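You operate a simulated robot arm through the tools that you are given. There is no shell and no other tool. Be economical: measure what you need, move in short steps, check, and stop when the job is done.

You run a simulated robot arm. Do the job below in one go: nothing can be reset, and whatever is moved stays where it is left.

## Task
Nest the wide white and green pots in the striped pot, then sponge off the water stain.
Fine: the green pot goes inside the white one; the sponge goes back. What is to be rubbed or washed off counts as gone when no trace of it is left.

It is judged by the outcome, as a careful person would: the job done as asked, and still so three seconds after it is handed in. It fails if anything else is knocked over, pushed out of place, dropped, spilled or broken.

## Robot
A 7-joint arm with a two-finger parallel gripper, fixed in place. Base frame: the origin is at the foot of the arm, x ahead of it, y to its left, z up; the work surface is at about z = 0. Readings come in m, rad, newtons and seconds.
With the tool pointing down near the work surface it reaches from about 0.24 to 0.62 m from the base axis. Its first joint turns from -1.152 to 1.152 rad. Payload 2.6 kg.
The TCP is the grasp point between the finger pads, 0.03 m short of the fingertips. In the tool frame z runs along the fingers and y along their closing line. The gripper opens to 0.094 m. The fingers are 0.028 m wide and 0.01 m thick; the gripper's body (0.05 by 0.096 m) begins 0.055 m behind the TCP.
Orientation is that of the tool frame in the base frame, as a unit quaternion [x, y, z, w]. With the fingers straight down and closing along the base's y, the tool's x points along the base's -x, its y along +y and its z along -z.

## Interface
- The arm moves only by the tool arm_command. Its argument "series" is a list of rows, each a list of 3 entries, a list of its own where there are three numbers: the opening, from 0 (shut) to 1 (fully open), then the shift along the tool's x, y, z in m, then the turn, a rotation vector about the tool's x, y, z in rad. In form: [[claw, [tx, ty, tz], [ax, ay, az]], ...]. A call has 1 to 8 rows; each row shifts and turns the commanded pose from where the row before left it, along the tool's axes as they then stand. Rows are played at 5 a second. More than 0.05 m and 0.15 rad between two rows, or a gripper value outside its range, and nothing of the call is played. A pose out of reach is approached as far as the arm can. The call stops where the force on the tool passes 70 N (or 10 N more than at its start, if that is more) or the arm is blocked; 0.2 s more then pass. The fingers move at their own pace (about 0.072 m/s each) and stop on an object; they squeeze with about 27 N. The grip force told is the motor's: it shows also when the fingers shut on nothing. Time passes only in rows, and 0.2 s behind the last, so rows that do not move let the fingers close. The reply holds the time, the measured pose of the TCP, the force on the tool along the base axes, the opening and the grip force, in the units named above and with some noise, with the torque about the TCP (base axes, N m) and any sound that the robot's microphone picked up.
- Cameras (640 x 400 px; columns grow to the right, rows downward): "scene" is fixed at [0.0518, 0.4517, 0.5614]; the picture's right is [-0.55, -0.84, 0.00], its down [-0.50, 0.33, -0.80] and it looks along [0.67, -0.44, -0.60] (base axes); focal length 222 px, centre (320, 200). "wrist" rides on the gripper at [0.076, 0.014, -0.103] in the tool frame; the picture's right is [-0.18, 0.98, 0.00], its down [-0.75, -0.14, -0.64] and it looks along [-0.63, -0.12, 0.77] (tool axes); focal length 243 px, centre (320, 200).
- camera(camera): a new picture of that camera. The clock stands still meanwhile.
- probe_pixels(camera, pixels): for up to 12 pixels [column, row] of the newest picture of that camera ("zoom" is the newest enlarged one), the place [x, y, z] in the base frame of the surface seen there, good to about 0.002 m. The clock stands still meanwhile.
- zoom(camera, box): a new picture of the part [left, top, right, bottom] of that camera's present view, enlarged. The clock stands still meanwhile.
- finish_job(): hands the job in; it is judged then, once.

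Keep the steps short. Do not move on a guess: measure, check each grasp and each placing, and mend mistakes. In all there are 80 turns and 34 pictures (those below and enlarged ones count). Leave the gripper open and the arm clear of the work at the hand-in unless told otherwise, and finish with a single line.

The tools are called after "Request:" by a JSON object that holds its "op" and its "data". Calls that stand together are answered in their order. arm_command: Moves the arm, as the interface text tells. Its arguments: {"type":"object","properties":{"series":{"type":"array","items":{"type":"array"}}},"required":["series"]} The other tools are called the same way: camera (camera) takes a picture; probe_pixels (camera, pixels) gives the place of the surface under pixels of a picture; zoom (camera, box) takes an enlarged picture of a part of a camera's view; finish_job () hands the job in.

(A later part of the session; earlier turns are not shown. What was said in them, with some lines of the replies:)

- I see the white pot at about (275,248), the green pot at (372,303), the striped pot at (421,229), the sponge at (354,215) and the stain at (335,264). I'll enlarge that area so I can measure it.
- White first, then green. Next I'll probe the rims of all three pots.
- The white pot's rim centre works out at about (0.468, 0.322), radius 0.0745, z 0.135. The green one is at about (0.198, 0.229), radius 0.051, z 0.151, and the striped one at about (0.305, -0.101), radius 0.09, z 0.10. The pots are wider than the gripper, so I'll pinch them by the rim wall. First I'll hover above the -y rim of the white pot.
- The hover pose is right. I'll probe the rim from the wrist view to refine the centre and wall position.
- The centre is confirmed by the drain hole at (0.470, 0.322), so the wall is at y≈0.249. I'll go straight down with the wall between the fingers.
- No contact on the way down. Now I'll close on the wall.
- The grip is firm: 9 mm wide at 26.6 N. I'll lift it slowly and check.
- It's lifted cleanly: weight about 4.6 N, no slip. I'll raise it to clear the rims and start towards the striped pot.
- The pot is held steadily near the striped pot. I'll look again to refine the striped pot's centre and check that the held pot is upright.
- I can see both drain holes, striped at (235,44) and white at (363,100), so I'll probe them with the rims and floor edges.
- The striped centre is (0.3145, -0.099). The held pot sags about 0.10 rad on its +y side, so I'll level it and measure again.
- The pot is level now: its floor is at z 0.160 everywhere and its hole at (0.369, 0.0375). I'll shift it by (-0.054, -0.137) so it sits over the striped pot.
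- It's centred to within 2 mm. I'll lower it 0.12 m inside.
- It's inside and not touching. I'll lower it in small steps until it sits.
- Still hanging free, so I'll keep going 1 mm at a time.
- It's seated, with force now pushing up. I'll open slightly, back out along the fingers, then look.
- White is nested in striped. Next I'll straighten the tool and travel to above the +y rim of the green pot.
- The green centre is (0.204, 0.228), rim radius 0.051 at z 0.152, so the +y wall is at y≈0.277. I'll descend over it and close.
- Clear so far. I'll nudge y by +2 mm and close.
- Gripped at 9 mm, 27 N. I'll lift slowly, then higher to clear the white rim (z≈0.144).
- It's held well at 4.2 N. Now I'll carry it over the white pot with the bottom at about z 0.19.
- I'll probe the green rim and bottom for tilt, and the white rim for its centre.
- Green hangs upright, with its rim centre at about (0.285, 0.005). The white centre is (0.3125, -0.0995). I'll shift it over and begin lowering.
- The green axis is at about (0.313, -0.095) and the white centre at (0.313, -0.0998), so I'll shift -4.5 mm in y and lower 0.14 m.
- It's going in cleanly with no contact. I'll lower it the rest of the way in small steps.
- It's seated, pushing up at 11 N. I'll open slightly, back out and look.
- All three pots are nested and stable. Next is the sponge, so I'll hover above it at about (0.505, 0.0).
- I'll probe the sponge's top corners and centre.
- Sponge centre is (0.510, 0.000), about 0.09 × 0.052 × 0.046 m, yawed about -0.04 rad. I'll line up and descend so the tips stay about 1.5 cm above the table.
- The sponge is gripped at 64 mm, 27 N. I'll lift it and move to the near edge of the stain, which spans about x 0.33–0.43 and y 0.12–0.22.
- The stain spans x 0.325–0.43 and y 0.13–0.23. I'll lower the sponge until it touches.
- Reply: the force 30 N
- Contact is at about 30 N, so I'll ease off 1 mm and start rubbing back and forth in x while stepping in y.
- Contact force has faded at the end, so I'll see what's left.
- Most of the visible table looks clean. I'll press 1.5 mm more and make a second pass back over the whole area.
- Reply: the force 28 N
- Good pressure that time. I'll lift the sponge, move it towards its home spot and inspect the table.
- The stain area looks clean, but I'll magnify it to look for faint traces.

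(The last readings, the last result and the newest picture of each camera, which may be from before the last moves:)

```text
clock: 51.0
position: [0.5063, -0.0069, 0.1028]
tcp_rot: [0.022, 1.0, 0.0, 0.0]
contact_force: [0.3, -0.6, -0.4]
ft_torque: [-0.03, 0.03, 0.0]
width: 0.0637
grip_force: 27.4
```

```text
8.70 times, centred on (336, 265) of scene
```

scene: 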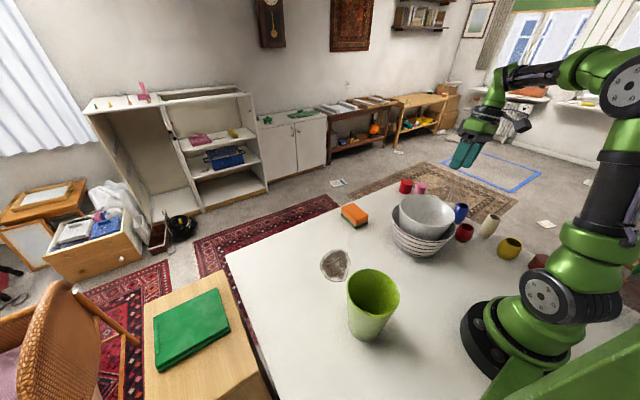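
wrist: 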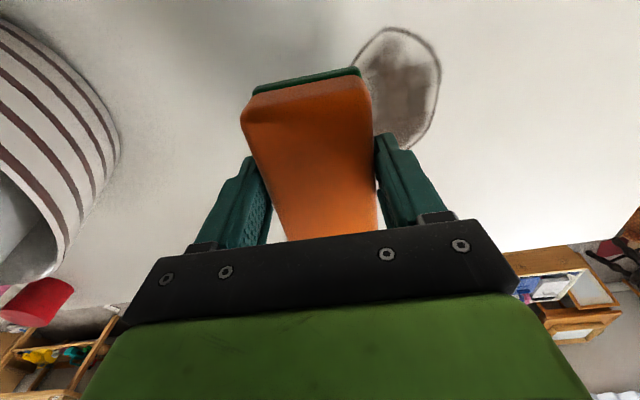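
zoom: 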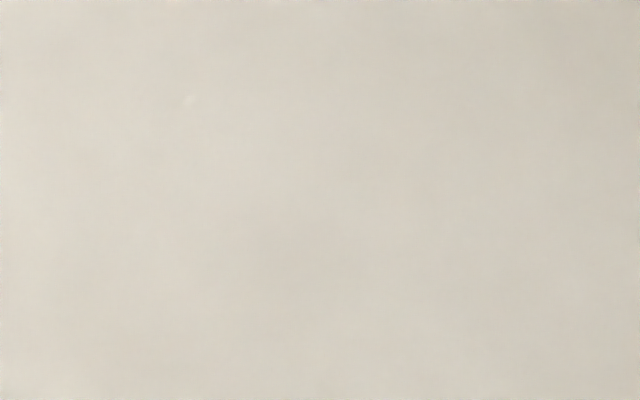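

No trace is left. I'll align the sponge with its original spot (0.510, 0.000) and set it down.

Request:
{"op": "arm_command", "data": {"series": [[0, [-0.0037, 0.007, 0.02], [0, 0, 0]], [0, [0, 0, 0.02], [0, 0, 0]], [0, [0, 0, 0.017], [0, 0, 0]], [0, [0, 0, 0.002], [0, 0, 0]], [0, [0, 0, 0], [0, 0, 0]]]}}

```text
clock: 52.2
position: [0.5086, 0.0009, 0.0423]
tcp_rot: [0.023, 1.0, 0.0, 0.0]
contact_force: [0.5, 0.3, -0.1]
ft_torque: [0.01, 0.02, 0.0]
width: 0.0636
grip_force: 26.8
```

Request:
{"op": "arm_command", "data": {"series": [[0, [-0.001, 0, 0.0012], [0, 0, 0]], [0, [0, 0, 0.001], [0, 0, 0]], [0, [0, 0, 0], [0, 0, 0]]]}}

```text
clock: 53.0
position: [0.5092, 0.0005, 0.0407]
tcp_rot: [0.023, 1.0, 0.001, 0.001]
contact_force: [0.9, 1.0, 4.4]
ft_torque: [-0.02, 0.2, -0.01]
width: 0.0634
grip_force: 26.9
```

It's touching down at 4 N. I'll release, rise clear and take a look.

Request:
{"op": "arm_command", "data": {"series": [[0.75, [0, 0, 0], [0, 0, 0]], [1, [0, 0, 0], [0, 0, 0]], [1, [0, 0, 0], [0, 0, 0]], [1, [0, 0, -0.03], [0, 0, 0]], [1, [0, 0, -0.04], [0, 0, 0]], [1, [0, 0, -0.05], [0, 0, 0]], [1, [0, 0, -0.05], [0, 0, 0]], [1, [0, 0, -0.04], [0, 0, 0]]]}}

Request:
{"op": "arm_command", "data": {"series": [[1, [0.03, 0.035, -0.01], [0, 0, 0]], [1, [0.03, 0.035, -0.01], [0, 0, 0]], [1, [0.03, 0.035, -0.01], [0, 0, 0]], [1, [0.03, 0.035, -0.01], [0, 0, 0]], [1, [0.03, 0.035, -0.01], [0, 0, 0]], [1, [0.03, 0.035, -0.01], [0, 0, 0]], [1, [0, 0, 0], [0, 0, 0]]]}}

Request:
{"op": "camera", "data": {"camera": "wrist"}}

Request:
{"op": "camera", "data": {"camera": "scene"}}

```text
clock: 54.8
position: [0.5053, 0.0007, 0.2502]
tcp_rot: [0.022, 1.0, 0.0, -0.001]
contact_force: [0.5, 0.9, -0.1]
ft_torque: [0.03, 0.0, -0.02]
width: 0.0942
grip_force: 0.0
```

```text
clock: 56.4
position: [0.3372, 0.219, 0.3063]
tcp_rot: [0.022, 1.0, 0.0, 0.0]
contact_force: [-1.0, 0.9, 0.4]
ft_torque: [0.02, 0.02, -0.02]
width: 0.0939
grip_force: 0.1
```

```text
6 pictures are left
```

wrist: 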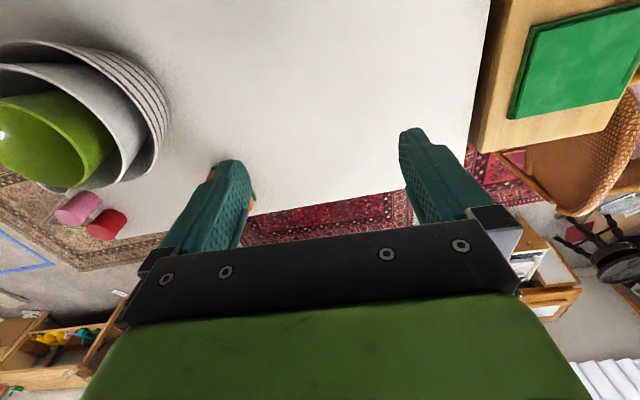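

```text
5 pictures are left
```

scene: 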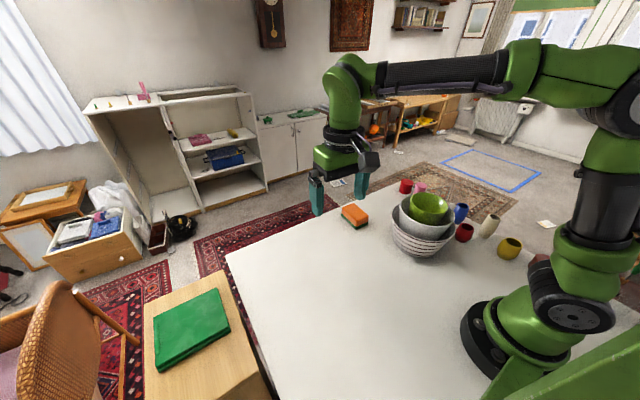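

The sponge is back at its spot (354,216), the pots are nested, the table is clean, and the gripper is open and clear. I'm handing the job in.

Request:
{"op": "finish_job", "data": {}}

```text
The job is handed in.
```

The white pot is nested in the striped pot with the green pot inside it, the water stain is wiped off with no trace left, and the sponge is back in its place.
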